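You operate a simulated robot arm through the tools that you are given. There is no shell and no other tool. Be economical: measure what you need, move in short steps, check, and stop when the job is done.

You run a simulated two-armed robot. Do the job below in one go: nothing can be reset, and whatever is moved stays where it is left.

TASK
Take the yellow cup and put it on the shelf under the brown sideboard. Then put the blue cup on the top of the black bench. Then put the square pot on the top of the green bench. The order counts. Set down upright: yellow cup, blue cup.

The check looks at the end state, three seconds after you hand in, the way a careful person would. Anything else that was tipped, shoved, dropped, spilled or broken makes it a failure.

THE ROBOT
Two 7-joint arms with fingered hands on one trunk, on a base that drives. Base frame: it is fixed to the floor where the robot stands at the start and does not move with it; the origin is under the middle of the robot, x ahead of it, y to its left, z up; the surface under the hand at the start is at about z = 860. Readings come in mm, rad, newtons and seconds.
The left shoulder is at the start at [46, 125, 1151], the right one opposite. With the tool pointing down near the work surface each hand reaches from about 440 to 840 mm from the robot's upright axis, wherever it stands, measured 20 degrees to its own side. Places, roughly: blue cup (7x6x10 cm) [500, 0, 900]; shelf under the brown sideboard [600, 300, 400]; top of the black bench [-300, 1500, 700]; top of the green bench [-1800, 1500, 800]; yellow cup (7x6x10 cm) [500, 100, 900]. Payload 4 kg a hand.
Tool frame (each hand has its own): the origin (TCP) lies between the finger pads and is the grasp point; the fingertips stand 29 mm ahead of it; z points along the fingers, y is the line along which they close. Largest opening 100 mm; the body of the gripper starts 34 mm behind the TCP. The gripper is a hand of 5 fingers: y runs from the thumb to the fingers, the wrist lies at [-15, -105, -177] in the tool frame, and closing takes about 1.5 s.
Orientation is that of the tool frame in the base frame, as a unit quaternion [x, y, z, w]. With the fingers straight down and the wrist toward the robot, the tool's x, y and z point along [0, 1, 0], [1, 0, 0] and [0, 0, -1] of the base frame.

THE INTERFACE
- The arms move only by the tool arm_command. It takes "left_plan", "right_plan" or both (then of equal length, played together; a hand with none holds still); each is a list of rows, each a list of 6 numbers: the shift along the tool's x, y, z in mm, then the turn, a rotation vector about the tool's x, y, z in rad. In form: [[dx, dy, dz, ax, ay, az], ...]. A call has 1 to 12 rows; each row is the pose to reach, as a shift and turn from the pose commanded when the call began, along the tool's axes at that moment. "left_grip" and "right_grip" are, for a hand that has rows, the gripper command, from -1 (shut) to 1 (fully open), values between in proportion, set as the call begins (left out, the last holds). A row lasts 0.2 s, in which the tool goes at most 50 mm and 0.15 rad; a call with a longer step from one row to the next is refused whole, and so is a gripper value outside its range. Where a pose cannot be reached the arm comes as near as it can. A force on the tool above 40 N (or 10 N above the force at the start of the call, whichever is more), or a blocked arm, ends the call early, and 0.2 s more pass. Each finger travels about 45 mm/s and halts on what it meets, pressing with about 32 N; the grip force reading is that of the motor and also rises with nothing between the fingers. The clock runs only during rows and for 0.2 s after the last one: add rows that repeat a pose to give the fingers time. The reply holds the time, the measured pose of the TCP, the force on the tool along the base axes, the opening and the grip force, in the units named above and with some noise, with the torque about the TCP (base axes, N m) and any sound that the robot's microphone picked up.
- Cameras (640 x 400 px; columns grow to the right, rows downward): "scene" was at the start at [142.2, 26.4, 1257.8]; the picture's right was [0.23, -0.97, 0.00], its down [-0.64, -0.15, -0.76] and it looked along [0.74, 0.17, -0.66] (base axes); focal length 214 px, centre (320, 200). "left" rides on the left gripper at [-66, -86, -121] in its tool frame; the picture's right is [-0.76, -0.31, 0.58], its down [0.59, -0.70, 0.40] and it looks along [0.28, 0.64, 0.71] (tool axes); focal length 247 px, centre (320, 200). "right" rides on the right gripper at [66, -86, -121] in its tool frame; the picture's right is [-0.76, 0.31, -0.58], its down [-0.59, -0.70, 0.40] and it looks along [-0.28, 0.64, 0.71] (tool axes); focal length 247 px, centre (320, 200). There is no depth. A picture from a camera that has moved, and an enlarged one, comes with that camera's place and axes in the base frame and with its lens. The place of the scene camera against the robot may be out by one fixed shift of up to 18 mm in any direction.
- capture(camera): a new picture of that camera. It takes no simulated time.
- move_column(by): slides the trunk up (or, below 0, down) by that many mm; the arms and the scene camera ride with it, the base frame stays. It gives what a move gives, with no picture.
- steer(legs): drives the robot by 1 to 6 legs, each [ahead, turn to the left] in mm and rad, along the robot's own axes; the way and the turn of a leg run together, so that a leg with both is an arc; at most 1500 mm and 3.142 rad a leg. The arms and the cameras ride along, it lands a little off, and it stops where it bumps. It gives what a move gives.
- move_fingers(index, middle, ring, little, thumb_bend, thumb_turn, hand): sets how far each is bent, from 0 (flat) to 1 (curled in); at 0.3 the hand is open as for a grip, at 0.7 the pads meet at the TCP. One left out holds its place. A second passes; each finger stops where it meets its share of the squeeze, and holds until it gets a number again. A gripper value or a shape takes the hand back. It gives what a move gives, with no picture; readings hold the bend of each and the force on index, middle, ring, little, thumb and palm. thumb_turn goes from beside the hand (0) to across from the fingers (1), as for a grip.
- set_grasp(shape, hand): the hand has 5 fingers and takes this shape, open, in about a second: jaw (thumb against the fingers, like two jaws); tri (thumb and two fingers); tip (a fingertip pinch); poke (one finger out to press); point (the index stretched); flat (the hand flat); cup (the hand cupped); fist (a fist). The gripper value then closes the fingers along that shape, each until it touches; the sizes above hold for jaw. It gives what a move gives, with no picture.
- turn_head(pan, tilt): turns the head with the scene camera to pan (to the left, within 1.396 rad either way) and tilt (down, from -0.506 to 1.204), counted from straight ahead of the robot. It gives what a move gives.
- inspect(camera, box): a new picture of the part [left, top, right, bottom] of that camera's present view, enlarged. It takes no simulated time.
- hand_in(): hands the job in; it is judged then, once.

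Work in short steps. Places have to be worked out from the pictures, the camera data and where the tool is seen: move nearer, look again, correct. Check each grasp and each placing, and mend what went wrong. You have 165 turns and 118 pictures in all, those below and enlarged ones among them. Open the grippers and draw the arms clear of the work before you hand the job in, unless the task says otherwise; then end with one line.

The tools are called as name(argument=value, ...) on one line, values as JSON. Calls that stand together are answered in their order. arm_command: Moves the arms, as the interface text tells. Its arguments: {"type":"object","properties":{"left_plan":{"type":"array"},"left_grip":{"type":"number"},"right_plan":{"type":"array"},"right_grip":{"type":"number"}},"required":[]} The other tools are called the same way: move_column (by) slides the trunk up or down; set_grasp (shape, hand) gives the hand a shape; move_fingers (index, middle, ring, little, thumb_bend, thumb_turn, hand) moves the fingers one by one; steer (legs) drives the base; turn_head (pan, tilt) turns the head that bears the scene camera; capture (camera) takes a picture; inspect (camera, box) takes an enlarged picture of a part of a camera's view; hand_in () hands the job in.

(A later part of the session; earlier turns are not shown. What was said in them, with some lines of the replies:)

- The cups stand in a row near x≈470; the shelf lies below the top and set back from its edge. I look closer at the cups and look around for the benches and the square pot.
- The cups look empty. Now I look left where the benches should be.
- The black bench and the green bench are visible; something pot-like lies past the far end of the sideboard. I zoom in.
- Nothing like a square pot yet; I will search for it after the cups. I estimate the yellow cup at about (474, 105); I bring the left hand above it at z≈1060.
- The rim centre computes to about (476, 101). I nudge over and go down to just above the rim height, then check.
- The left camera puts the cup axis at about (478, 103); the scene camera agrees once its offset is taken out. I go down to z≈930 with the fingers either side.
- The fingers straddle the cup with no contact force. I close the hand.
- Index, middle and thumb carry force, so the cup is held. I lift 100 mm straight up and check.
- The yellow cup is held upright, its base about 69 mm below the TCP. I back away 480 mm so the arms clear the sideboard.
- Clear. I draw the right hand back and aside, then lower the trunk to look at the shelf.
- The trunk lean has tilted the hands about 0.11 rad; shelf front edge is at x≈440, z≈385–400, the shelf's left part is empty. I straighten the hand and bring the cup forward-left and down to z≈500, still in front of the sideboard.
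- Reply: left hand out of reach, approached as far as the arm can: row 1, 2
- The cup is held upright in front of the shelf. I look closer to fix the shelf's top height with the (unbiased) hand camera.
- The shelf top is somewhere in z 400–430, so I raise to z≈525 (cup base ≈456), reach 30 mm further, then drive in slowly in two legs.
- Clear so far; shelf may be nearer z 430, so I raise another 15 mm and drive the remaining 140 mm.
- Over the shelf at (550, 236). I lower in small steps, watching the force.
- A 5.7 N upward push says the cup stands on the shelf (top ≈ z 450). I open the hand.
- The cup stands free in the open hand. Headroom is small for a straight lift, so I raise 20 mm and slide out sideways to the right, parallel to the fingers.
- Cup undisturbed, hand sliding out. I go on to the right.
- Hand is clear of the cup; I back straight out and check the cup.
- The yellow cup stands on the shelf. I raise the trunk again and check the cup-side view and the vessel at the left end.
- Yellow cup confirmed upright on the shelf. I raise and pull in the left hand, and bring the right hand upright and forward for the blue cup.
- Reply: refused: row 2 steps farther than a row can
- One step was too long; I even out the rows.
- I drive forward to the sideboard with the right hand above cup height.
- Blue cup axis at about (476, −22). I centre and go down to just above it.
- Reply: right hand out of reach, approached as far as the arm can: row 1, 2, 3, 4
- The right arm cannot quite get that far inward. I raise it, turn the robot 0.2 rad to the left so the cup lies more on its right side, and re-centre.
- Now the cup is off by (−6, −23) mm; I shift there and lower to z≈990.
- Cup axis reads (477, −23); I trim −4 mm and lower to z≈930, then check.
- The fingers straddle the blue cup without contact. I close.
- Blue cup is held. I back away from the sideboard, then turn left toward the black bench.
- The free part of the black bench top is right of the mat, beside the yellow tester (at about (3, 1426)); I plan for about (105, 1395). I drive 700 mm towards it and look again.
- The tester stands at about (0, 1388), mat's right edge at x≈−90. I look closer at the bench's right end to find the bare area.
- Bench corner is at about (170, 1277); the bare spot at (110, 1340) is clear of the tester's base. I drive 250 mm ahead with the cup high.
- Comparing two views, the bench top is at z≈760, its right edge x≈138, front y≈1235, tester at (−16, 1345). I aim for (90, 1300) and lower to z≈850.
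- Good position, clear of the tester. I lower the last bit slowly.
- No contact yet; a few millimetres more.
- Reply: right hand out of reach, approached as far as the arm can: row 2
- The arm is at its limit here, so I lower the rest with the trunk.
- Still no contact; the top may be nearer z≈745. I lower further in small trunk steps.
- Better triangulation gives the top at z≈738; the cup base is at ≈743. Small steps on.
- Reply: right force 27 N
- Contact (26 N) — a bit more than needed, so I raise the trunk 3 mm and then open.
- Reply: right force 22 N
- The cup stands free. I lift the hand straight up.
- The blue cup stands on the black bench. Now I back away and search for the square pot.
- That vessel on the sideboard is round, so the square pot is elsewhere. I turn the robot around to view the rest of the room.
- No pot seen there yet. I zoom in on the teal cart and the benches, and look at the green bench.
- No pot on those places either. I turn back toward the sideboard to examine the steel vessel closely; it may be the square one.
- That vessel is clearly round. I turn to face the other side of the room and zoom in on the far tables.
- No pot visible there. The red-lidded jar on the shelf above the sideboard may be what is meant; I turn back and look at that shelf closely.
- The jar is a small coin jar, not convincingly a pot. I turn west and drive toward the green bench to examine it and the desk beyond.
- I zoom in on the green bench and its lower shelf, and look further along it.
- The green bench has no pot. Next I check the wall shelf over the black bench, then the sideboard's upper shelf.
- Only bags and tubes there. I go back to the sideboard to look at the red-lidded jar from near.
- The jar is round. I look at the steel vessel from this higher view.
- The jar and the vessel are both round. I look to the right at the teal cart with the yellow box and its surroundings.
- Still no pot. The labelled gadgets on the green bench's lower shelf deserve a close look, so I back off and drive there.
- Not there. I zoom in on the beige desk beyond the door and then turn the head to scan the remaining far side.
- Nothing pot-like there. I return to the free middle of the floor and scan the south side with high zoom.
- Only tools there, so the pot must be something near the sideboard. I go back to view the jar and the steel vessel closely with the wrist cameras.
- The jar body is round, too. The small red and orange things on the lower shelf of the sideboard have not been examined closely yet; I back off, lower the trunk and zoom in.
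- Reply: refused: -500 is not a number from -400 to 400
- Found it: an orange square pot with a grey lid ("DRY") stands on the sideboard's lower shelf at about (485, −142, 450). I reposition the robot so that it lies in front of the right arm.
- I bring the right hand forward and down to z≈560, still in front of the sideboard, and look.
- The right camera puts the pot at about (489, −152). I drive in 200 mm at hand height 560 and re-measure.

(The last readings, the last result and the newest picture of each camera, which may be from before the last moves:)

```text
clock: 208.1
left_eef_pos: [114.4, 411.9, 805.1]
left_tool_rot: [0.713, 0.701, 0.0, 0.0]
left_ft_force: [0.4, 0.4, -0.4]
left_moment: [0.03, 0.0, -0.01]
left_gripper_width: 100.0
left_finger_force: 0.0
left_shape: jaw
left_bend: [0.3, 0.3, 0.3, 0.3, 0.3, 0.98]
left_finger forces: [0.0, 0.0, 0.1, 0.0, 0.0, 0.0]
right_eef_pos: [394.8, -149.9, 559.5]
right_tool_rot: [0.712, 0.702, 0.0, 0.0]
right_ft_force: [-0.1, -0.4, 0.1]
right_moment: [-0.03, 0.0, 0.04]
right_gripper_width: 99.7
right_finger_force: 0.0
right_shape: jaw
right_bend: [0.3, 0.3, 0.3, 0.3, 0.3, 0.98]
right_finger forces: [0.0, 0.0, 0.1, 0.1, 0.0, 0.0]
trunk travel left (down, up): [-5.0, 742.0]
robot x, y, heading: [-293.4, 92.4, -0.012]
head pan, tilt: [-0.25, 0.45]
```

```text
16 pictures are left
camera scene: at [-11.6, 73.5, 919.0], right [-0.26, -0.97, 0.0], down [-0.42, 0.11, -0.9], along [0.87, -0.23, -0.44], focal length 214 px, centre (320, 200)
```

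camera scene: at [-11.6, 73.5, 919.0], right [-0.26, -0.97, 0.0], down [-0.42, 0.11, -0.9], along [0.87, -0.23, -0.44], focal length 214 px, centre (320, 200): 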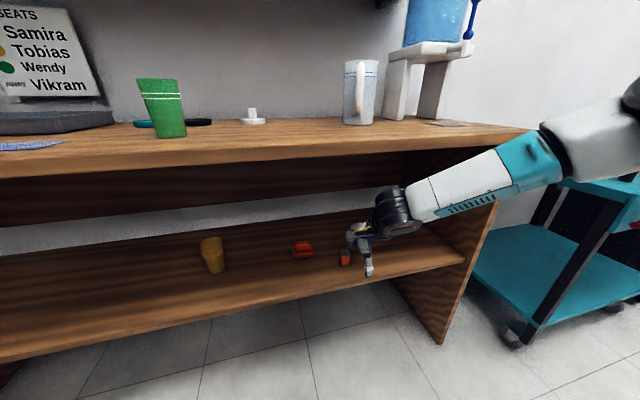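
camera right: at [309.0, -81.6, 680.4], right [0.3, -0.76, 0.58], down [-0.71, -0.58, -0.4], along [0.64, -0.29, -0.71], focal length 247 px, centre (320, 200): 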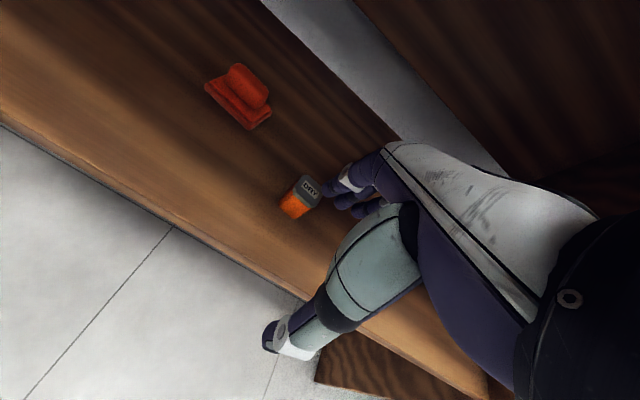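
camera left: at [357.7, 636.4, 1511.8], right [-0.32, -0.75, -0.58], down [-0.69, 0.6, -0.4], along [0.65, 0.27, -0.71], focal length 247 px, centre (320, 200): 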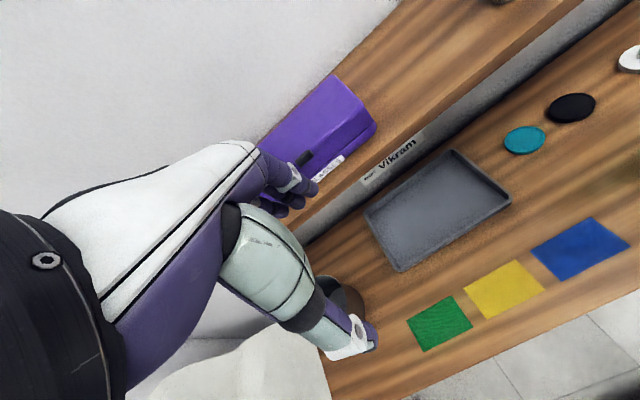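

Measured centre ≈ (482, −147). To keep the elbow clear of the table edge I stretch the arm forward instead of driving further.

arm_command(right_plan=[[1, 25, 0, 0, 0, 0], [2, 50, 0, 0, 0, 0], [3, 70, 0, 0, 0, 0], [3, 87, 0, 0, 0, 0], [3, 87, 0, 0, 0, 0]], right_grip=1)

capture(camera="right")

capture(camera="scene")

```text
clock: 209.3
left_eef_pos: [115.6, 412.8, 804.7]
left_tool_rot: [0.712, 0.702, -0.001, 0.0]
left_ft_force: [-0.4, -0.1, -0.3]
left_moment: [0.02, -0.03, 0.02]
left_gripper_width: 100.0
left_finger_force: 0.0
left_shape: jaw
left_bend: [0.3, 0.3, 0.3, 0.3, 0.3, 0.98]
left_finger forces: [0.0, 0.1, 0.0, 0.0, 0.0, 0.0]
right_eef_pos: [481.7, -144.7, 558.4]
right_tool_rot: [0.712, 0.702, 0.0, -0.001]
right_ft_force: [-0.9, -0.2, -0.8]
right_moment: [0.02, -0.01, 0.02]
right_gripper_width: 99.8
right_finger_force: 0.1
right_shape: jaw
right_bend: [0.3, 0.3, 0.3, 0.3, 0.3, 0.98]
right_finger forces: [0.0, 0.0, 0.0, 0.0, 0.0, 0.0]
trunk travel left (down, up): [-5.0, 742.0]
robot x, y, heading: [-293.9, 92.7, -0.012]
head pan, tilt: [-0.25, 0.45]
```

```text
15 pictures are left
camera right: at [395.7, -78.7, 678.5], right [0.29, -0.76, 0.58], down [-0.71, -0.58, -0.4], along [0.64, -0.29, -0.71], focal length 247 px, centre (320, 200)
```

right: 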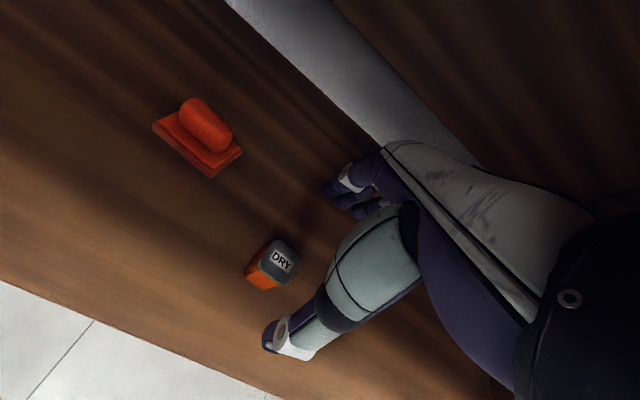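

```text
14 pictures are left
camera scene: at [-11.6, 73.6, 919.0], right [-0.26, -0.97, 0.0], down [-0.42, 0.11, -0.9], along [0.87, -0.23, -0.44], focal length 214 px, centre (320, 200)
```

scene: 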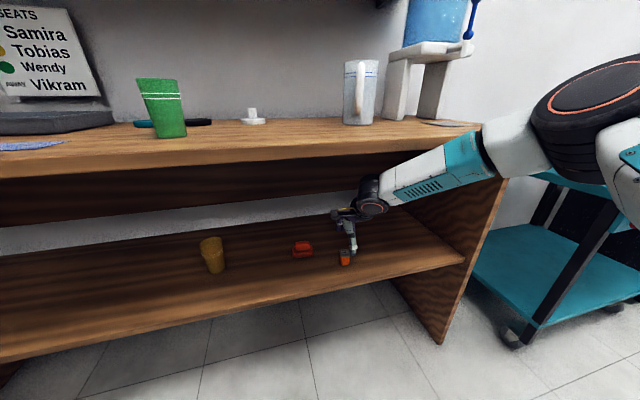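

Pot centre ≈ (482, −141), top z≈492; hand at (482, −145). I trim 3 mm and descend to z≈490.

arm_command(right_plan=[[3, 0, 20, 0, 0, 0], [3, 0, 40, 0, 0, 0], [3, 0, 55, 0, 0, 0], [3, 0, 69, 0, 0, 0], [3, 0, 69, 0, 0, 0]])

capture(camera="right")

```text
clock: 210.5
left_eef_pos: [116.2, 412.5, 805.7]
left_tool_rot: [0.713, 0.701, 0.0, 0.0]
left_ft_force: [-1.0, 0.3, -0.8]
left_moment: [0.02, -0.01, -0.04]
left_gripper_width: 100.1
left_finger_force: 0.0
left_shape: jaw
left_bend: [0.3, 0.3, 0.3, 0.3, 0.3, 0.98]
left_finger forces: [0.0, 0.0, 0.0, 0.0, 0.0, 0.0]
right_eef_pos: [482.1, -143.8, 490.6]
right_tool_rot: [0.712, 0.702, 0.001, 0.0]
right_ft_force: [-1.0, -0.7, -0.1]
right_moment: [-0.02, 0.03, 0.0]
right_gripper_width: 99.8
right_finger_force: 0.0
right_shape: jaw
right_bend: [0.3, 0.3, 0.3, 0.3, 0.3, 0.98]
right_finger forces: [0.0, 0.1, 0.0, 0.1, 0.1, 0.0]
trunk travel left (down, up): [-5.0, 742.0]
robot x, y, heading: [-298.4, 93.1, -0.011]
head pan, tilt: [-0.25, 0.45]
```

```text
13 pictures are left
camera right: at [396.6, -76.5, 610.8], right [0.29, -0.76, 0.58], down [-0.71, -0.58, -0.4], along [0.64, -0.29, -0.71], focal length 247 px, centre (320, 200)
```

right: 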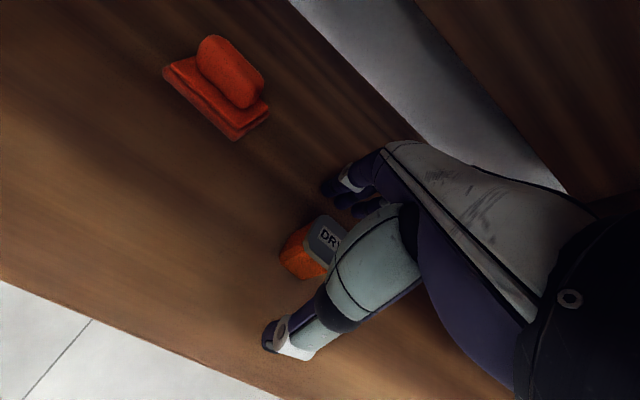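

Aligned at (480, −144). I lower 5 mm more and close the hand.

arm_command(right_plan=[[0, -1, 5, 0, 0, 0], [0, -1, 5, 0, 0, 0]])

arm_command(right_plan=[[0, 0, 0, 0, 0, 0], [0, 0, 0, 0, 0, 0], [0, 0, 0, 0, 0, 0], [0, 0, 0, 0, 0, 0], [0, 0, 0, 0, 0, 0], [0, 0, 0, 0, 0, 0], [0, 0, 0, 0, 0, 0], [0, 0, 0, 0, 0, 0], [0, 0, 0, 0, 0, 0]], right_grip=-1)

capture(camera="right")

```text
clock: 211.1
left_eef_pos: [115.3, 412.5, 805.5]
left_tool_rot: [0.712, 0.702, 0.0, 0.0]
left_ft_force: [0.6, 1.3, -0.6]
left_moment: [0.02, -0.01, -0.01]
left_gripper_width: 99.8
left_finger_force: 0.1
left_shape: jaw
left_bend: [0.3, 0.3, 0.3, 0.3, 0.3, 0.98]
left_finger forces: [0.0, 0.1, 0.1, 0.0, 0.1, 0.0]
right_eef_pos: [481.9, -143.4, 485.7]
right_tool_rot: [0.713, 0.701, 0.001, 0.0]
right_ft_force: [-0.6, 0.2, 0.0]
right_moment: [-0.04, 0.03, 0.02]
right_gripper_width: 99.9
right_finger_force: 0.1
right_shape: jaw
right_bend: [0.3, 0.3, 0.3, 0.3, 0.3, 0.98]
right_finger forces: [0.0, 0.0, 0.0, 0.0, 0.0, 0.1]
trunk travel left (down, up): [-5.0, 742.0]
robot x, y, heading: [-293.3, 94.3, -0.008]
head pan, tilt: [-0.25, 0.45]
```

```text
clock: 213.1
left_eef_pos: [117.1, 411.8, 805.0]
left_tool_rot: [0.712, 0.702, 0.0, 0.0]
left_ft_force: [-0.6, -0.1, 0.1]
left_moment: [0.0, 0.03, -0.01]
left_gripper_width: 99.8
left_finger_force: 0.2
left_shape: jaw
left_bend: [0.3, 0.3, 0.3, 0.3, 0.3, 0.98]
left_finger forces: [0.1, 0.0, 0.1, 0.0, 0.1, 0.0]
right_eef_pos: [481.1, -143.1, 485.7]
right_tool_rot: [0.712, 0.702, 0.001, -0.001]
right_ft_force: [0.6, -0.4, 1.0]
right_moment: [0.01, -0.01, 0.01]
right_gripper_width: 24.0
right_finger_force: 32.0
right_shape: jaw
right_bend: [0.54, 0.55, 0.72, 0.6, 0.48, 1.0]
right_finger forces: [17.7, 10.1, 0.0, 0.1, 27.9, 0.0]
trunk travel left (down, up): [-5.0, 742.0]
robot x, y, heading: [-293.9, 92.6, -0.012]
head pan, tilt: [-0.25, 0.45]
```

```text
12 pictures are left
camera right: at [395.4, -77.2, 606.4], right [0.29, -0.76, 0.58], down [-0.71, -0.58, -0.4], along [0.64, -0.29, -0.71], focal length 247 px, centre (320, 200)
```

right: 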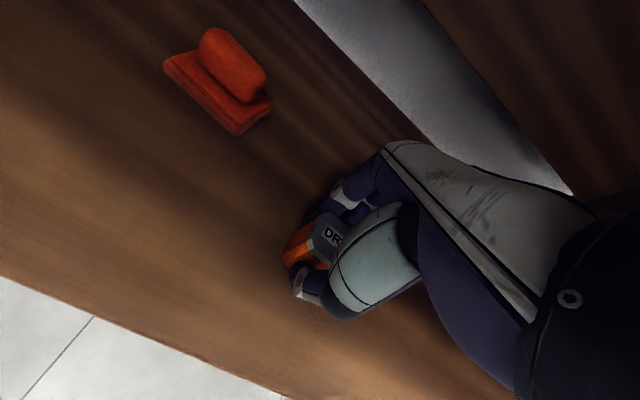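

The pot is gripped (index, middle, thumb). I lift 45 mm, then draw back.

arm_command(right_plan=[[0, 0, -12, 0, 0, 0], [0, 0, -28, 0, 0, 0], [0, 0, -45, 0, 0, 0], [0, -25, -50, 0, 0, 0], [0, -50, -50, 0, 0, 0], [0, -75, -50, 0, 0, 0], [0, -75, -50, 0, 0, 0]])

capture(camera="right")

```text
clock: 214.7
left_eef_pos: [115.1, 412.1, 805.7]
left_tool_rot: [0.713, 0.701, 0.0, 0.0]
left_ft_force: [-1.2, -0.5, -0.7]
left_moment: [0.0, -0.03, -0.01]
left_gripper_width: 100.2
left_finger_force: 0.0
left_shape: jaw
left_bend: [0.3, 0.3, 0.3, 0.3, 0.3, 0.98]
left_finger forces: [0.0, 0.1, 0.0, 0.0, 0.0, 0.0]
right_eef_pos: [405.9, -142.9, 538.1]
right_tool_rot: [0.712, 0.702, 0.001, -0.001]
right_ft_force: [-0.6, -1.2, -0.9]
right_moment: [0.0, 0.02, 0.0]
right_gripper_width: 24.0
right_finger_force: 31.4
right_shape: jaw
right_bend: [0.54, 0.55, 0.72, 0.6, 0.48, 1.0]
right_finger forces: [17.8, 10.3, 0.0, 0.0, 27.8, 0.0]
trunk travel left (down, up): [-5.0, 742.0]
robot x, y, heading: [-291.4, 89.5, -0.008]
head pan, tilt: [-0.25, 0.45]
```

```text
11 pictures are left
camera right: at [320.6, -76.9, 658.3], right [0.3, -0.76, 0.58], down [-0.71, -0.58, -0.4], along [0.64, -0.29, -0.71], focal length 247 px, centre (320, 200)
```

right: 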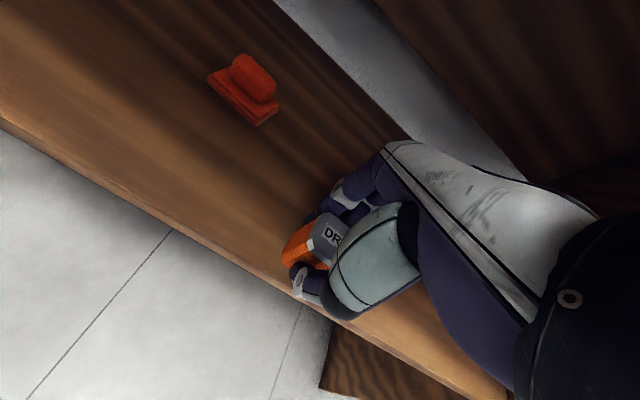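

The pot is held. I back out, raise the trunk and pull the right hand in and up.

steer(legs=[[-330, 0]])

move_column(by=350)

arm_command(right_plan=[[5, -25, -25, 0, 0, 0], [10, -50, -50, 0, 0, 0], [15, -80, -75, 0, 0, 0], [20, -110, -100, 0, 0, 0], [28, -140, -125, 0, 0, 0], [36, -170, -150, 0, 0, 0], [36, -190, -170, 0, 0, 0], [36, -190, -170, 0, 0, 0]])

```text
clock: 216.8
left_eef_pos: [-206.5, 415.3, 806.4]
left_tool_rot: [0.711, 0.703, 0.0, 0.0]
left_ft_force: [0.2, -0.3, -0.3]
left_moment: [-0.01, -0.01, -0.03]
left_gripper_width: 99.7
left_finger_force: 0.0
left_shape: jaw
left_bend: [0.3, 0.3, 0.3, 0.3, 0.3, 0.98]
left_finger forces: [0.1, 0.1, 0.0, 0.0, 0.1, 0.0]
right_eef_pos: [84.7, -139.2, 537.6]
right_tool_rot: [0.711, 0.703, 0.001, 0.0]
right_ft_force: [-0.1, 0.8, -0.7]
right_moment: [0.02, 0.01, 0.01]
right_gripper_width: 24.1
right_finger_force: 32.2
right_shape: jaw
right_bend: [0.54, 0.55, 0.72, 0.6, 0.48, 1.0]
right_finger forces: [17.8, 10.2, 0.0, 0.0, 27.8, 0.1]
trunk travel left (down, up): [-5.0, 742.0]
robot x, y, heading: [-615.8, 93.4, -0.008]
head pan, tilt: [-0.25, 0.45]
```

```text
clock: 220.2
left_eef_pos: [-207.8, 415.7, 1155.0]
left_tool_rot: [0.712, 0.702, 0.0, 0.0]
left_ft_force: [0.0, 0.4, 0.8]
left_moment: [-0.02, 0.01, 0.05]
left_gripper_width: 99.9
left_finger_force: 0.0
left_shape: jaw
left_bend: [0.3, 0.3, 0.3, 0.3, 0.3, 0.98]
left_finger forces: [0.0, 0.0, 0.1, 0.0, 0.1, 0.1]
right_eef_pos: [82.5, -139.3, 911.3]
right_tool_rot: [0.711, 0.703, 0.013, 0.013]
right_ft_force: [-0.6, 0.3, -0.9]
right_moment: [-0.02, 0.01, 0.0]
right_gripper_width: 24.0
right_finger_force: 32.6
right_shape: jaw
right_bend: [0.54, 0.55, 0.72, 0.6, 0.48, 1.0]
right_finger forces: [17.8, 10.2, 0.1, 0.0, 27.9, 0.0]
trunk travel left (down, up): [-354.0, 392.0]
robot x, y, heading: [-619.6, 89.6, -0.01]
head pan, tilt: [-0.25, 0.45]
```

```text
clock: 222.0
left_eef_pos: [-207.5, 415.3, 1155.1]
left_tool_rot: [0.711, 0.703, 0.001, 0.001]
left_ft_force: [0.6, -0.6, 0.0]
left_moment: [0.0, -0.03, -0.05]
left_gripper_width: 99.9
left_finger_force: 0.1
left_shape: jaw
left_bend: [0.3, 0.3, 0.3, 0.3, 0.3, 0.98]
left_finger forces: [0.0, 0.0, 0.1, 0.0, 0.0, 0.0]
right_eef_pos: [-114.8, -103.0, 1074.0]
right_tool_rot: [0.711, 0.703, 0.013, 0.012]
right_ft_force: [-0.7, 0.5, -0.6]
right_moment: [0.0, 0.0, 0.01]
right_gripper_width: 24.3
right_finger_force: 32.0
right_shape: jaw
right_bend: [0.54, 0.55, 0.72, 0.6, 0.48, 1.0]
right_finger forces: [17.7, 10.0, 0.0, 0.0, 27.8, 0.0]
trunk travel left (down, up): [-354.0, 392.0]
robot x, y, heading: [-616.0, 91.0, -0.006]
head pan, tilt: [-0.25, 0.45]
```

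Now I drive to in front of the green bench's right end, facing it, with the hands high.

steer(legs=[[0, 2.495], [773, 0], [0, -0.92]])

turn_head(pan=-0.3, tilt=0.6)

capture(camera="right")

capture(camera="scene")

```text
clock: 234.9
left_eef_pos: [-1647.2, 845.2, 1155.2]
left_tool_rot: [-0.064, 0.998, 0.0, 0.0]
left_ft_force: [0.0, 0.4, -0.5]
left_moment: [0.04, 0.0, -0.02]
left_gripper_width: 99.8
left_finger_force: 0.1
left_shape: jaw
left_bend: [0.3, 0.3, 0.3, 0.3, 0.3, 0.98]
left_finger forces: [0.0, 0.2, 0.0, 0.1, 0.0, 0.1]
right_eef_pos: [-1147.9, 1010.7, 1072.7]
right_tool_rot: [-0.065, 0.998, 0.019, -0.002]
right_ft_force: [0.7, -0.5, -0.8]
right_moment: [-0.04, -0.02, -0.01]
right_gripper_width: 23.7
right_finger_force: 32.2
right_shape: jaw
right_bend: [0.54, 0.55, 0.72, 0.6, 0.49, 1.0]
right_finger forces: [17.4, 9.9, 0.1, 0.0, 27.3, 0.0]
trunk travel left (down, up): [-354.0, 392.0]
robot x, y, heading: [-1273.3, 486.4, 1.707]
head pan, tilt: [-0.25, 0.45]
```

```text
clock: 235.6
left_eef_pos: [-1647.8, 845.8, 1155.5]
left_tool_rot: [-0.063, 0.998, 0.0, 0.0]
left_ft_force: [-0.3, -0.1, -0.2]
left_moment: [-0.03, 0.0, -0.03]
left_gripper_width: 99.7
left_finger_force: 0.0
left_shape: jaw
left_bend: [0.3, 0.3, 0.3, 0.3, 0.3, 0.98]
left_finger forces: [0.0, 0.0, 0.0, 0.1, 0.0, 0.0]
right_eef_pos: [-1149.1, 1010.7, 1073.0]
right_tool_rot: [-0.064, 0.998, 0.018, -0.002]
right_ft_force: [-0.4, 0.4, 0.0]
right_moment: [0.02, -0.02, 0.02]
right_gripper_width: 23.6
right_finger_force: 32.4
right_shape: jaw
right_bend: [0.54, 0.55, 0.72, 0.6, 0.49, 1.0]
right_finger forces: [17.4, 9.8, 0.1, 0.0, 27.3, 0.0]
trunk travel left (down, up): [-354.0, 392.0]
robot x, y, heading: [-1270.8, 483.9, 1.705]
head pan, tilt: [-0.3, 0.6]
```

```text
10 pictures are left
camera right: at [-1202.2, 913.1, 1190.7], right [0.72, 0.38, 0.59], down [0.67, -0.61, -0.43], along [0.19, 0.7, -0.69], focal length 247 px, centre (320, 200)
```

right: 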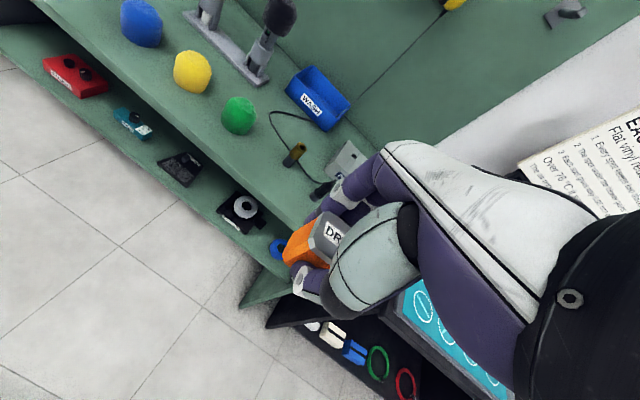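

```text
9 pictures are left
camera scene: at [-1262.9, 635.3, 1272.3], right [0.99, -0.17, 0.0], down [-0.09, -0.56, -0.83], along [0.14, 0.81, -0.56], focal length 214 px, centre (320, 200)
```

scene: 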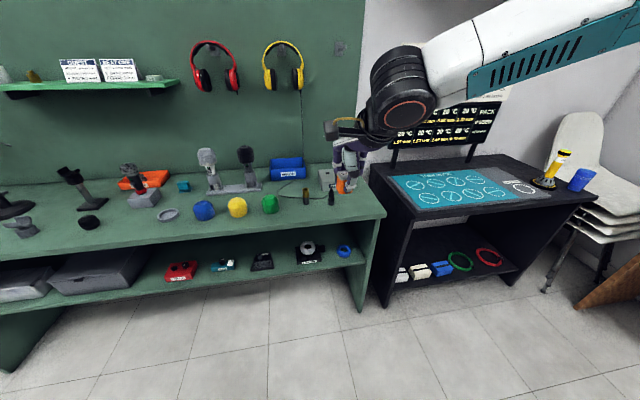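

The blue cup still stands fine. A free spot on the green bench lies at about (−1010, 1275), right of the black plug. I square up and move in with the pot high.

steer(legs=[[0, -0.14], [240, 0]])

arm_command(right_plan=[[-25, 15, 0, -0.01, 0, 0], [-48, 30, 0, -0.025, 0, 0], [-67, 46, 0, -0.036, 0, 0], [-67, 46, 0, -0.036, 0, 0]])

capture(camera="right")

capture(camera="scene")

```text
clock: 238.0
left_eef_pos: [-1591.5, 1142.5, 1154.6]
left_tool_rot: [0.007, 1.0, 0.0, 0.0]
left_ft_force: [0.4, 0.4, -0.3]
left_moment: [0.0, 0.04, -0.01]
left_gripper_width: 99.7
left_finger_force: 0.0
left_shape: jaw
left_bend: [0.3, 0.3, 0.3, 0.3, 0.3, 0.98]
left_finger forces: [0.1, 0.1, 0.0, 0.0, 0.0, 0.0]
right_eef_pos: [-1072.3, 1236.3, 1074.1]
right_tool_rot: [0.007, 1.0, 0.019, -0.001]
right_ft_force: [0.2, 0.9, -0.5]
right_moment: [-0.03, -0.02, 0.02]
right_gripper_width: 23.3
right_finger_force: 32.1
right_shape: jaw
right_bend: [0.54, 0.55, 0.72, 0.6, 0.49, 1.0]
right_finger forces: [17.4, 9.8, 0.0, 0.1, 27.4, 0.0]
trunk travel left (down, up): [-354.0, 392.0]
robot x, y, heading: [-1270.6, 730.3, 1.563]
head pan, tilt: [-0.3, 0.6]
```

```text
clock: 239.0
left_eef_pos: [-1591.2, 1142.1, 1154.5]
left_tool_rot: [0.008, 1.0, 0.0, 0.0]
left_ft_force: [0.2, -0.2, -1.2]
left_moment: [-0.02, 0.0, 0.04]
left_gripper_width: 99.9
left_finger_force: 0.0
left_shape: jaw
left_bend: [0.3, 0.3, 0.3, 0.3, 0.3, 0.98]
left_finger forces: [0.0, 0.0, 0.1, 0.1, 0.0, 0.1]
right_eef_pos: [-1005.8, 1280.9, 1074.9]
right_tool_rot: [0.007, 0.999, 0.037, -0.001]
right_ft_force: [-0.6, -0.6, -1.0]
right_moment: [0.03, -0.01, 0.0]
right_gripper_width: 23.7
right_finger_force: 31.7
right_shape: jaw
right_bend: [0.54, 0.55, 0.72, 0.6, 0.49, 1.0]
right_finger forces: [17.4, 9.8, 0.1, 0.0, 27.3, 0.0]
trunk travel left (down, up): [-354.0, 392.0]
robot x, y, heading: [-1271.0, 734.1, 1.56]
head pan, tilt: [-0.3, 0.6]
```

```text
8 pictures are left
camera right: at [-1072.9, 1186.8, 1189.3], right [0.76, 0.25, 0.6], down [0.58, -0.68, -0.45], along [0.29, 0.69, -0.66], focal length 247 px, centre (320, 200)
```

right: 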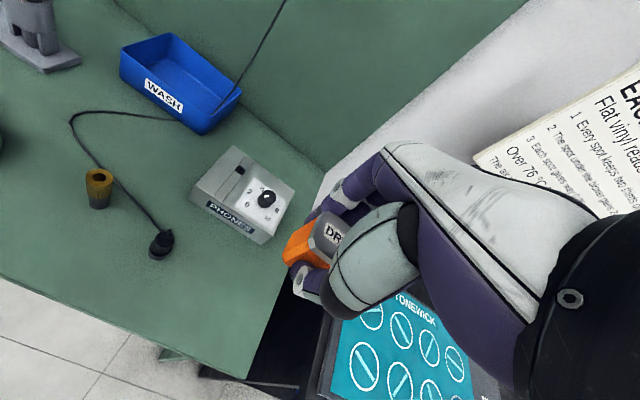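

```text
7 pictures are left
camera scene: at [-1241.2, 879.9, 1272.3], right [0.95, -0.3, 0.0], down [-0.17, -0.54, -0.83], along [0.25, 0.79, -0.57], focal length 214 px, centre (320, 200)
```

scene: 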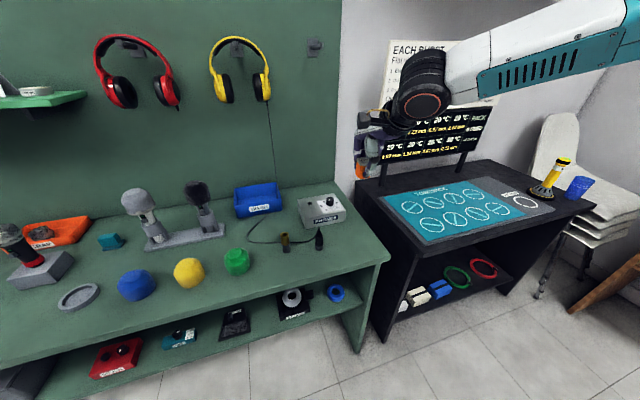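

The hand has tilted 0.07 rad the wrong way; I correct that while moving over (−1005, 1308) and lowering to z≈865.

arm_command(right_plan=[[0, 10, 0, 0.03, 0, 0], [0, 20, 10, 0.074, 0, 0], [0, 26, 50, 0.074, 0, 0], [0, 23, 90, 0.074, 0, 0], [0, 20, 130, 0.074, 0, 0], [0, 16, 170, 0.074, 0, 0], [0, 13, 200, 0.074, 0, 0], [0, 12, 211, 0.074, 0, 0], [0, 12, 211, 0.074, 0, 0]])

capture(camera="right")

```text
clock: 241.0
left_eef_pos: [-1590.9, 1142.3, 1155.0]
left_tool_rot: [0.008, 1.0, 0.0, 0.0]
left_ft_force: [0.2, -0.1, 0.1]
left_moment: [-0.01, 0.01, -0.01]
left_gripper_width: 100.1
left_finger_force: 0.2
left_shape: jaw
left_bend: [0.3, 0.3, 0.3, 0.3, 0.3, 0.98]
left_finger forces: [0.0, 0.0, 0.0, 0.0, 0.0, 0.0]
right_eef_pos: [-1006.8, 1305.9, 867.9]
right_tool_rot: [0.007, 1.0, 0.0, 0.0]
right_ft_force: [-0.3, 0.7, 0.1]
right_moment: [0.0, 0.04, 0.02]
right_gripper_width: 23.5
right_finger_force: 32.3
right_shape: jaw
right_bend: [0.54, 0.55, 0.72, 0.6, 0.49, 1.0]
right_finger forces: [17.4, 9.9, 0.0, 0.0, 27.3, 0.0]
trunk travel left (down, up): [-354.0, 392.0]
robot x, y, heading: [-1272.1, 732.7, 1.564]
head pan, tilt: [-0.3, 0.6]
```

```text
6 pictures are left
camera right: at [-1073.5, 1221.0, 988.2], right [0.76, 0.3, 0.57], down [0.58, -0.71, -0.4], along [0.29, 0.64, -0.71], focal length 247 px, centre (320, 200)
```

right: 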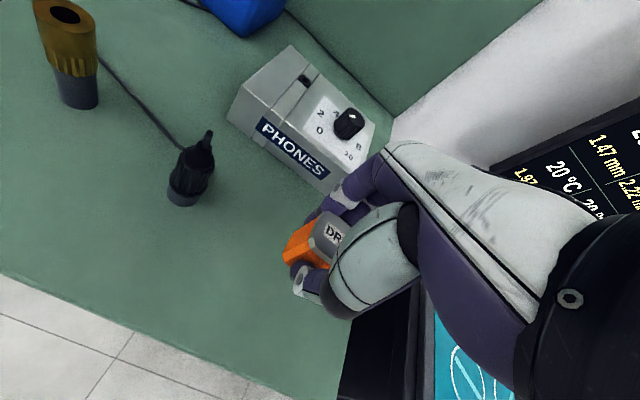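

Position is good and clear of the plug and the PHONES box; the top is at z≈800. I lower in small steps.

arm_command(right_plan=[[0, 0, 10, 0, 0, 0], [0, 0, 20, 0, 0, 0], [0, 0, 26, 0, 0, 0], [0, 0, 26, 0, 0, 0]])

arm_command(right_plan=[[0, 0, 3, 0, 0, 0], [0, 0, 6, 0, 0, 0], [0, 0, 6, 0, 0, 0]])

```text
clock: 242.0
left_eef_pos: [-1590.0, 1142.1, 1155.2]
left_tool_rot: [0.008, 1.0, 0.001, 0.0]
left_ft_force: [0.1, -0.4, -0.8]
left_moment: [0.03, 0.06, 0.02]
left_gripper_width: 99.8
left_finger_force: 0.1
left_shape: jaw
left_bend: [0.3, 0.3, 0.3, 0.3, 0.3, 0.98]
left_finger forces: [0.0, 0.0, 0.0, 0.1, 0.1, 0.0]
right_eef_pos: [-1006.3, 1307.0, 840.8]
right_tool_rot: [0.007, 1.0, -0.001, -0.001]
right_ft_force: [-0.9, -0.5, -0.7]
right_moment: [-0.01, -0.01, 0.04]
right_gripper_width: 23.9
right_finger_force: 32.7
right_shape: jaw
right_bend: [0.54, 0.55, 0.72, 0.6, 0.49, 1.0]
right_finger forces: [17.5, 9.9, 0.0, 0.1, 27.4, 0.0]
trunk travel left (down, up): [-354.0, 392.0]
robot x, y, heading: [-1271.0, 729.8, 1.563]
head pan, tilt: [-0.3, 0.6]
```

```text
clock: 242.8
left_eef_pos: [-1590.5, 1143.3, 1155.1]
left_tool_rot: [0.008, 1.0, 0.001, 0.0]
left_ft_force: [-0.2, 0.7, 0.5]
left_moment: [-0.01, 0.02, 0.0]
left_gripper_width: 99.8
left_finger_force: 0.1
left_shape: jaw
left_bend: [0.3, 0.3, 0.3, 0.3, 0.3, 0.98]
left_finger forces: [0.0, 0.1, 0.0, 0.1, 0.0, 0.0]
right_eef_pos: [-1005.9, 1307.9, 832.7]
right_tool_rot: [0.007, 1.0, 0.0, -0.001]
right_ft_force: [0.3, 0.0, 0.2]
right_moment: [0.07, 0.02, -0.03]
right_gripper_width: 23.6
right_finger_force: 31.7
right_shape: jaw
right_bend: [0.54, 0.55, 0.72, 0.6, 0.49, 1.0]
right_finger forces: [17.6, 9.9, 0.0, 0.0, 27.3, 0.0]
trunk travel left (down, up): [-354.0, 392.0]
robot x, y, heading: [-1275.0, 729.5, 1.561]
head pan, tilt: [-0.3, 0.6]
```

No contact yet; I continue in small steps.

arm_command(right_plan=[[0, 0, 3, 0, 0, 0], [0, 0, 5, 0, 0, 0], [0, 0, 5, 0, 0, 0]])

inspect(camera="scene", box=[270, 180, 430, 280])

```text
clock: 243.6
left_eef_pos: [-1591.2, 1143.2, 1155.4]
left_tool_rot: [0.008, 1.0, 0.0, 0.0]
left_ft_force: [0.3, 0.4, 0.0]
left_moment: [0.0, 0.03, 0.04]
left_gripper_width: 99.8
left_finger_force: 0.0
left_shape: jaw
left_bend: [0.3, 0.3, 0.3, 0.3, 0.3, 0.98]
left_finger forces: [0.0, 0.1, 0.0, 0.1, 0.0, 0.0]
right_eef_pos: [-1005.7, 1307.8, 830.4]
right_tool_rot: [0.007, 1.0, 0.001, -0.001]
right_ft_force: [-0.6, 0.9, -0.2]
right_moment: [0.01, -0.03, 0.01]
right_gripper_width: 23.4
right_finger_force: 32.4
right_shape: jaw
right_bend: [0.54, 0.55, 0.72, 0.6, 0.49, 1.0]
right_finger forces: [17.6, 9.9, 0.0, 0.0, 27.4, 0.0]
trunk travel left (down, up): [-354.0, 392.0]
robot x, y, heading: [-1272.9, 730.5, 1.561]
head pan, tilt: [-0.3, 0.6]
```

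```text
4.00 times, centred on (350, 230) of scene
camera zoom: at [-1240.9, 880.1, 1272.2], right [0.95, -0.3, 0.0], down [-0.17, -0.54, -0.82], along [0.25, 0.79, -0.57], focal length 858 px, centre (200, 80)
```

zoom: 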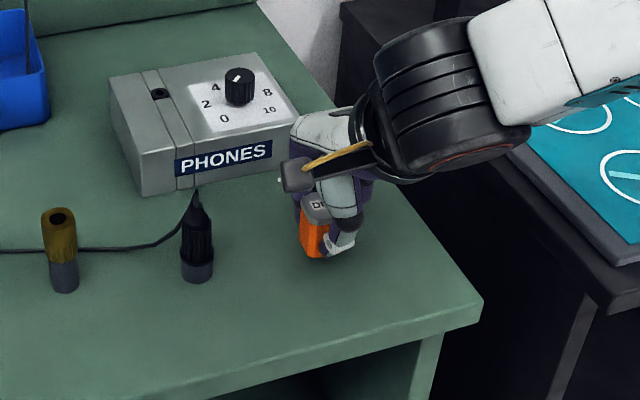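

Close to the surface but still no force. A few more millimetres.

arm_command(right_plan=[[0, 0, 3, 0, 0, 0], [0, 0, 5, 0, 0, 0], [0, 0, 5, 0, 0, 0]])

arm_command(right_plan=[[0, 0, 3, 0, 0, 0], [0, 0, 4, 0, 0, 0], [0, 0, 4, 0, 0, 0]])

```text
clock: 244.4
left_eef_pos: [-1589.1, 1142.8, 1156.6]
left_tool_rot: [0.007, 1.0, 0.0, 0.0]
left_ft_force: [0.5, 0.5, -0.1]
left_moment: [0.03, 0.01, -0.01]
left_gripper_width: 99.9
left_finger_force: 0.1
left_shape: jaw
left_bend: [0.3, 0.3, 0.3, 0.3, 0.3, 0.98]
left_finger forces: [0.0, 0.1, 0.0, 0.1, 0.1, 0.0]
right_eef_pos: [-1006.2, 1308.1, 824.7]
right_tool_rot: [0.006, 1.0, -0.001, -0.001]
right_ft_force: [0.1, -0.2, -1.1]
right_moment: [-0.02, 0.01, -0.02]
right_gripper_width: 23.2
right_finger_force: 32.1
right_shape: jaw
right_bend: [0.54, 0.55, 0.72, 0.6, 0.49, 1.0]
right_finger forces: [17.4, 9.9, 0.0, 0.0, 27.4, 0.0]
trunk travel left (down, up): [-354.0, 392.0]
robot x, y, heading: [-1267.1, 731.4, 1.561]
head pan, tilt: [-0.3, 0.6]
```

```text
clock: 245.2
left_eef_pos: [-1590.8, 1143.0, 1156.0]
left_tool_rot: [0.008, 1.0, 0.0, 0.0]
left_ft_force: [-0.4, -0.1, 0.3]
left_moment: [0.01, -0.01, -0.01]
left_gripper_width: 99.9
left_finger_force: 0.0
left_shape: jaw
left_bend: [0.3, 0.3, 0.3, 0.3, 0.3, 0.98]
left_finger forces: [0.0, 0.1, 0.0, 0.1, 0.0, 0.0]
right_eef_pos: [-1006.0, 1308.1, 819.8]
right_tool_rot: [0.007, 1.0, 0.0, -0.001]
right_ft_force: [1.2, -0.1, 0.5]
right_moment: [0.02, 0.01, 0.0]
right_gripper_width: 23.7
right_finger_force: 32.3
right_shape: jaw
right_bend: [0.54, 0.55, 0.72, 0.6, 0.49, 1.0]
right_finger forces: [17.5, 9.9, 0.0, 0.0, 27.4, 0.0]
trunk travel left (down, up): [-354.0, 392.0]
robot x, y, heading: [-1270.0, 733.4, 1.56]
head pan, tilt: [-0.3, 0.6]
```

arm_command(right_plan=[[0, 0, 2, 0, 0, 0], [0, 0, 4, 0, 0, 0], [0, 0, 4, 0, 0, 0]])

arm_command(right_plan=[[0, 0, 2, 0, 0, 0], [0, 0, 4, 0, 0, 0], [0, 0, 4, 0, 0, 0]])

arm_command(right_plan=[[0, 0, 2, 0, 0, 0], [0, 0, 3, 0, 0, 0], [0, 0, 3, 0, 0, 0]])

```text
clock: 246.0
left_eef_pos: [-1590.7, 1141.4, 1155.2]
left_tool_rot: [0.008, 1.0, 0.0, -0.001]
left_ft_force: [0.4, 0.0, -0.4]
left_moment: [0.0, 0.01, 0.02]
left_gripper_width: 99.9
left_finger_force: 0.0
left_shape: jaw
left_bend: [0.3, 0.3, 0.3, 0.3, 0.3, 0.98]
left_finger forces: [0.0, 0.0, 0.0, 0.1, 0.0, 0.0]
right_eef_pos: [-1006.2, 1307.5, 815.7]
right_tool_rot: [0.007, 1.0, 0.0, -0.001]
right_ft_force: [0.0, 0.7, -0.2]
right_moment: [0.01, 0.03, 0.01]
right_gripper_width: 23.6
right_finger_force: 32.3
right_shape: jaw
right_bend: [0.54, 0.55, 0.72, 0.6, 0.49, 1.0]
right_finger forces: [17.5, 9.9, 0.1, 0.1, 27.4, 0.0]
trunk travel left (down, up): [-354.0, 392.0]
robot x, y, heading: [-1270.2, 734.5, 1.561]
head pan, tilt: [-0.3, 0.6]
```

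```text
clock: 246.8
left_eef_pos: [-1591.4, 1140.8, 1154.6]
left_tool_rot: [0.007, 1.0, 0.001, 0.0]
left_ft_force: [-0.1, -0.7, 0.1]
left_moment: [-0.02, -0.01, -0.02]
left_gripper_width: 99.9
left_finger_force: 0.1
left_shape: jaw
left_bend: [0.3, 0.3, 0.3, 0.3, 0.3, 0.98]
left_finger forces: [0.0, 0.0, 0.1, 0.0, 0.1, 0.0]
right_eef_pos: [-1007.5, 1308.5, 814.6]
right_tool_rot: [0.007, 1.0, 0.003, 0.0]
right_ft_force: [-0.8, 0.2, 15.7]
right_moment: [0.2, -0.01, 0.0]
right_gripper_width: 24.2
right_finger_force: 32.3
right_shape: jaw
right_bend: [0.54, 0.55, 0.72, 0.6, 0.49, 1.0]
right_finger forces: [18.4, 11.5, 0.0, 0.0, 30.0, 0.0]
trunk travel left (down, up): [-354.0, 392.0]
robot x, y, heading: [-1269.1, 736.1, 1.564]
head pan, tilt: [-0.3, 0.6]
```

```text
clock: 247.6
left_eef_pos: [-1592.6, 1139.9, 1155.6]
left_tool_rot: [0.008, 1.0, 0.001, -0.001]
left_ft_force: [0.5, 0.9, -1.1]
left_moment: [-0.02, -0.02, -0.01]
left_gripper_width: 99.9
left_finger_force: 0.1
left_shape: jaw
left_bend: [0.3, 0.3, 0.3, 0.3, 0.3, 0.98]
left_finger forces: [0.1, 0.0, 0.1, 0.0, 0.0, 0.1]
right_eef_pos: [-1007.7, 1308.0, 812.8]
right_tool_rot: [0.008, 1.0, 0.003, -0.001]
right_ft_force: [4.9, 0.0, 35.7]
right_moment: [0.28, -0.13, -0.08]
right_gripper_width: 25.5
right_finger_force: 32.1
right_shape: jaw
right_bend: [0.54, 0.55, 0.72, 0.6, 0.49, 1.0]
right_finger forces: [20.4, 13.0, 0.1, 0.0, 33.5, 0.1]
trunk travel left (down, up): [-354.0, 392.0]
robot x, y, heading: [-1270.0, 734.8, 1.561]
head pan, tilt: [-0.3, 0.6]
```

Firm contact. I ease up 4 mm first, then open the hand.

arm_command(right_plan=[[0, 0, -2, 0, 0, 0], [0, 0, -4, 0, 0, 0], [0, 0, -4, 0, 0, 0]])

arm_command(right_plan=[[0, 0, 0, 0, 0, 0], [0, 0, 0, 0, 0, 0], [0, 0, 0, 0, 0, 0], [0, 0, 0, 0, 0, 0], [0, 0, 0, 0, 0, 0], [0, 0, 0, 0, 0, 0], [0, 0, 0, 0, 0, 0], [0, 0, 0, 0, 0, 0], [0, 0, 0, 0, 0, 0]], right_grip=1)

capture(camera="right")

```text
clock: 248.4
left_eef_pos: [-1591.6, 1141.8, 1157.3]
left_tool_rot: [0.008, 1.0, 0.0, 0.0]
left_ft_force: [-0.1, 0.3, 0.2]
left_moment: [-0.02, 0.03, 0.02]
left_gripper_width: 99.9
left_finger_force: 0.1
left_shape: jaw
left_bend: [0.3, 0.3, 0.3, 0.3, 0.3, 0.98]
left_finger forces: [0.1, 0.1, 0.0, 0.0, 0.0, 0.0]
right_eef_pos: [-1007.2, 1307.6, 814.2]
right_tool_rot: [0.007, 1.0, 0.001, -0.001]
right_ft_force: [3.7, 5.0, 19.3]
right_moment: [0.4, -0.06, -0.02]
right_gripper_width: 25.7
right_finger_force: 32.2
right_shape: jaw
right_bend: [0.54, 0.54, 0.72, 0.6, 0.49, 1.0]
right_finger forces: [21.0, 12.8, 0.0, 0.1, 28.9, 0.1]
trunk travel left (down, up): [-354.0, 392.0]
robot x, y, heading: [-1274.4, 733.1, 1.562]
head pan, tilt: [-0.3, 0.6]
```

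```text
clock: 250.4
left_eef_pos: [-1590.9, 1142.5, 1155.4]
left_tool_rot: [0.008, 1.0, 0.0, 0.0]
left_ft_force: [0.0, 0.3, -0.8]
left_moment: [-0.05, 0.02, 0.0]
left_gripper_width: 100.1
left_finger_force: 0.0
left_shape: jaw
left_bend: [0.3, 0.3, 0.3, 0.3, 0.3, 0.98]
left_finger forces: [0.0, 0.0, 0.0, 0.0, 0.1, 0.0]
right_eef_pos: [-1005.8, 1306.6, 812.7]
right_tool_rot: [0.006, 1.0, -0.001, -0.001]
right_ft_force: [-0.4, 0.7, 0.8]
right_moment: [0.03, 0.02, -0.02]
right_gripper_width: 99.8
right_finger_force: 0.1
right_shape: jaw
right_bend: [0.3, 0.3, 0.3, 0.3, 0.3, 0.98]
right_finger forces: [0.1, 0.1, 0.0, 0.0, 0.0, 0.1]
trunk travel left (down, up): [-354.0, 392.0]
robot x, y, heading: [-1273.7, 731.4, 1.564]
head pan, tilt: [-0.3, 0.6]
```

```text
4 pictures are left
camera right: at [-1073.6, 1223.3, 933.4], right [0.76, 0.3, 0.57], down [0.58, -0.71, -0.4], along [0.29, 0.64, -0.71], focal length 247 px, centre (320, 200)
```

right: 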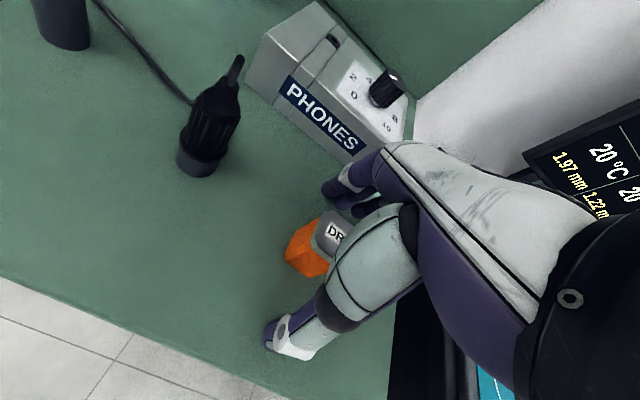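

The pot stands free on the bench. I lift the hand straight up.

arm_command(right_plan=[[0, 0, -15, 0, 0, 0], [0, 0, -40, 0, 0, 0], [0, 0, -75, 0, 0, 0], [0, 0, -115, 0, 0, 0], [0, 0, -155, 0, 0, 0], [0, 0, -195, 0, 0, 0], [0, 0, -235, 0, 0, 0]])

steer(legs=[[-350, 0]])

capture(camera="scene")

```text
clock: 252.0
left_eef_pos: [-1591.5, 1141.3, 1154.9]
left_tool_rot: [0.008, 1.0, 0.0, 0.001]
left_ft_force: [0.1, 0.4, 0.1]
left_moment: [0.06, 0.0, 0.0]
left_gripper_width: 99.8
left_finger_force: 0.0
left_shape: jaw
left_bend: [0.3, 0.3, 0.3, 0.3, 0.3, 0.98]
left_finger forces: [0.0, 0.1, 0.0, 0.0, 0.0, 0.1]
right_eef_pos: [-1007.8, 1306.8, 1047.4]
right_tool_rot: [0.006, 1.0, -0.001, -0.001]
right_ft_force: [0.3, 0.7, 1.4]
right_moment: [0.0, -0.03, 0.0]
right_gripper_width: 99.8
right_finger_force: 0.1
right_shape: jaw
right_bend: [0.3, 0.3, 0.3, 0.3, 0.3, 0.98]
right_finger forces: [0.0, 0.0, 0.0, 0.1, 0.1, 0.0]
trunk travel left (down, up): [-354.0, 392.0]
robot x, y, heading: [-1272.1, 732.9, 1.562]
head pan, tilt: [-0.3, 0.6]
```

```text
clock: 254.2
left_eef_pos: [-1591.8, 794.9, 1155.1]
left_tool_rot: [0.011, 1.0, 0.0, -0.001]
left_ft_force: [0.6, -0.4, -0.2]
left_moment: [0.01, 0.03, 0.01]
left_gripper_width: 99.9
left_finger_force: 0.0
left_shape: jaw
left_bend: [0.3, 0.3, 0.3, 0.3, 0.3, 0.98]
left_finger forces: [0.0, 0.0, 0.0, 0.0, 0.0, 0.0]
right_eef_pos: [-1008.0, 958.7, 1047.5]
right_tool_rot: [0.01, 1.0, 0.0, -0.001]
right_ft_force: [-0.9, -0.1, 0.9]
right_moment: [0.03, -0.05, -0.02]
right_gripper_width: 99.7
right_finger_force: 0.0
right_shape: jaw
right_bend: [0.3, 0.3, 0.3, 0.3, 0.3, 0.98]
right_finger forces: [0.0, 0.0, 0.0, 0.0, 0.0, 0.0]
trunk travel left (down, up): [-354.0, 392.0]
robot x, y, heading: [-1276.4, 383.5, 1.557]
head pan, tilt: [-0.3, 0.6]
```

```text
3 pictures are left
camera scene: at [-1244.2, 532.3, 1272.4], right [0.95, -0.31, 0.0], down [-0.17, -0.54, -0.83], along [0.26, 0.78, -0.56], focal length 214 px, centre (320, 200)
```

scene: 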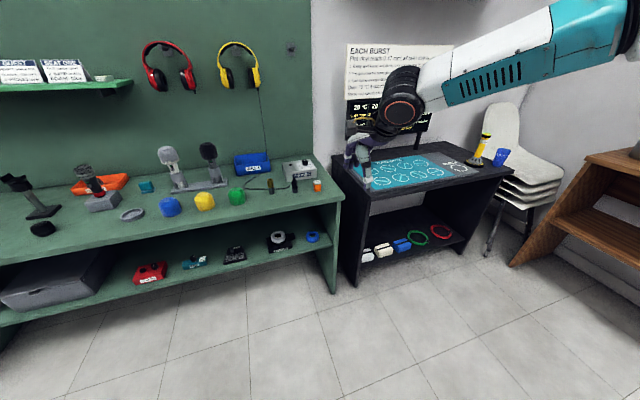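

The orange pot stands upright on the green bench, the blue cup stands on the black bench, and the yellow cup was last seen upright on the sideboard's shelf. Hands are open and clear, so I hand in.

hand_in()

```text
The job is handed in.
```

I moved all three in the order given, and the job is handed in: the yellow cup is upright on the shelf under the brown sideboard, the blue cup is upright on the black bench, and the square pot is on the green bench. I took the small orange pot with the grey lid marked "DRY" to be the square pot; it was the only square container I found.
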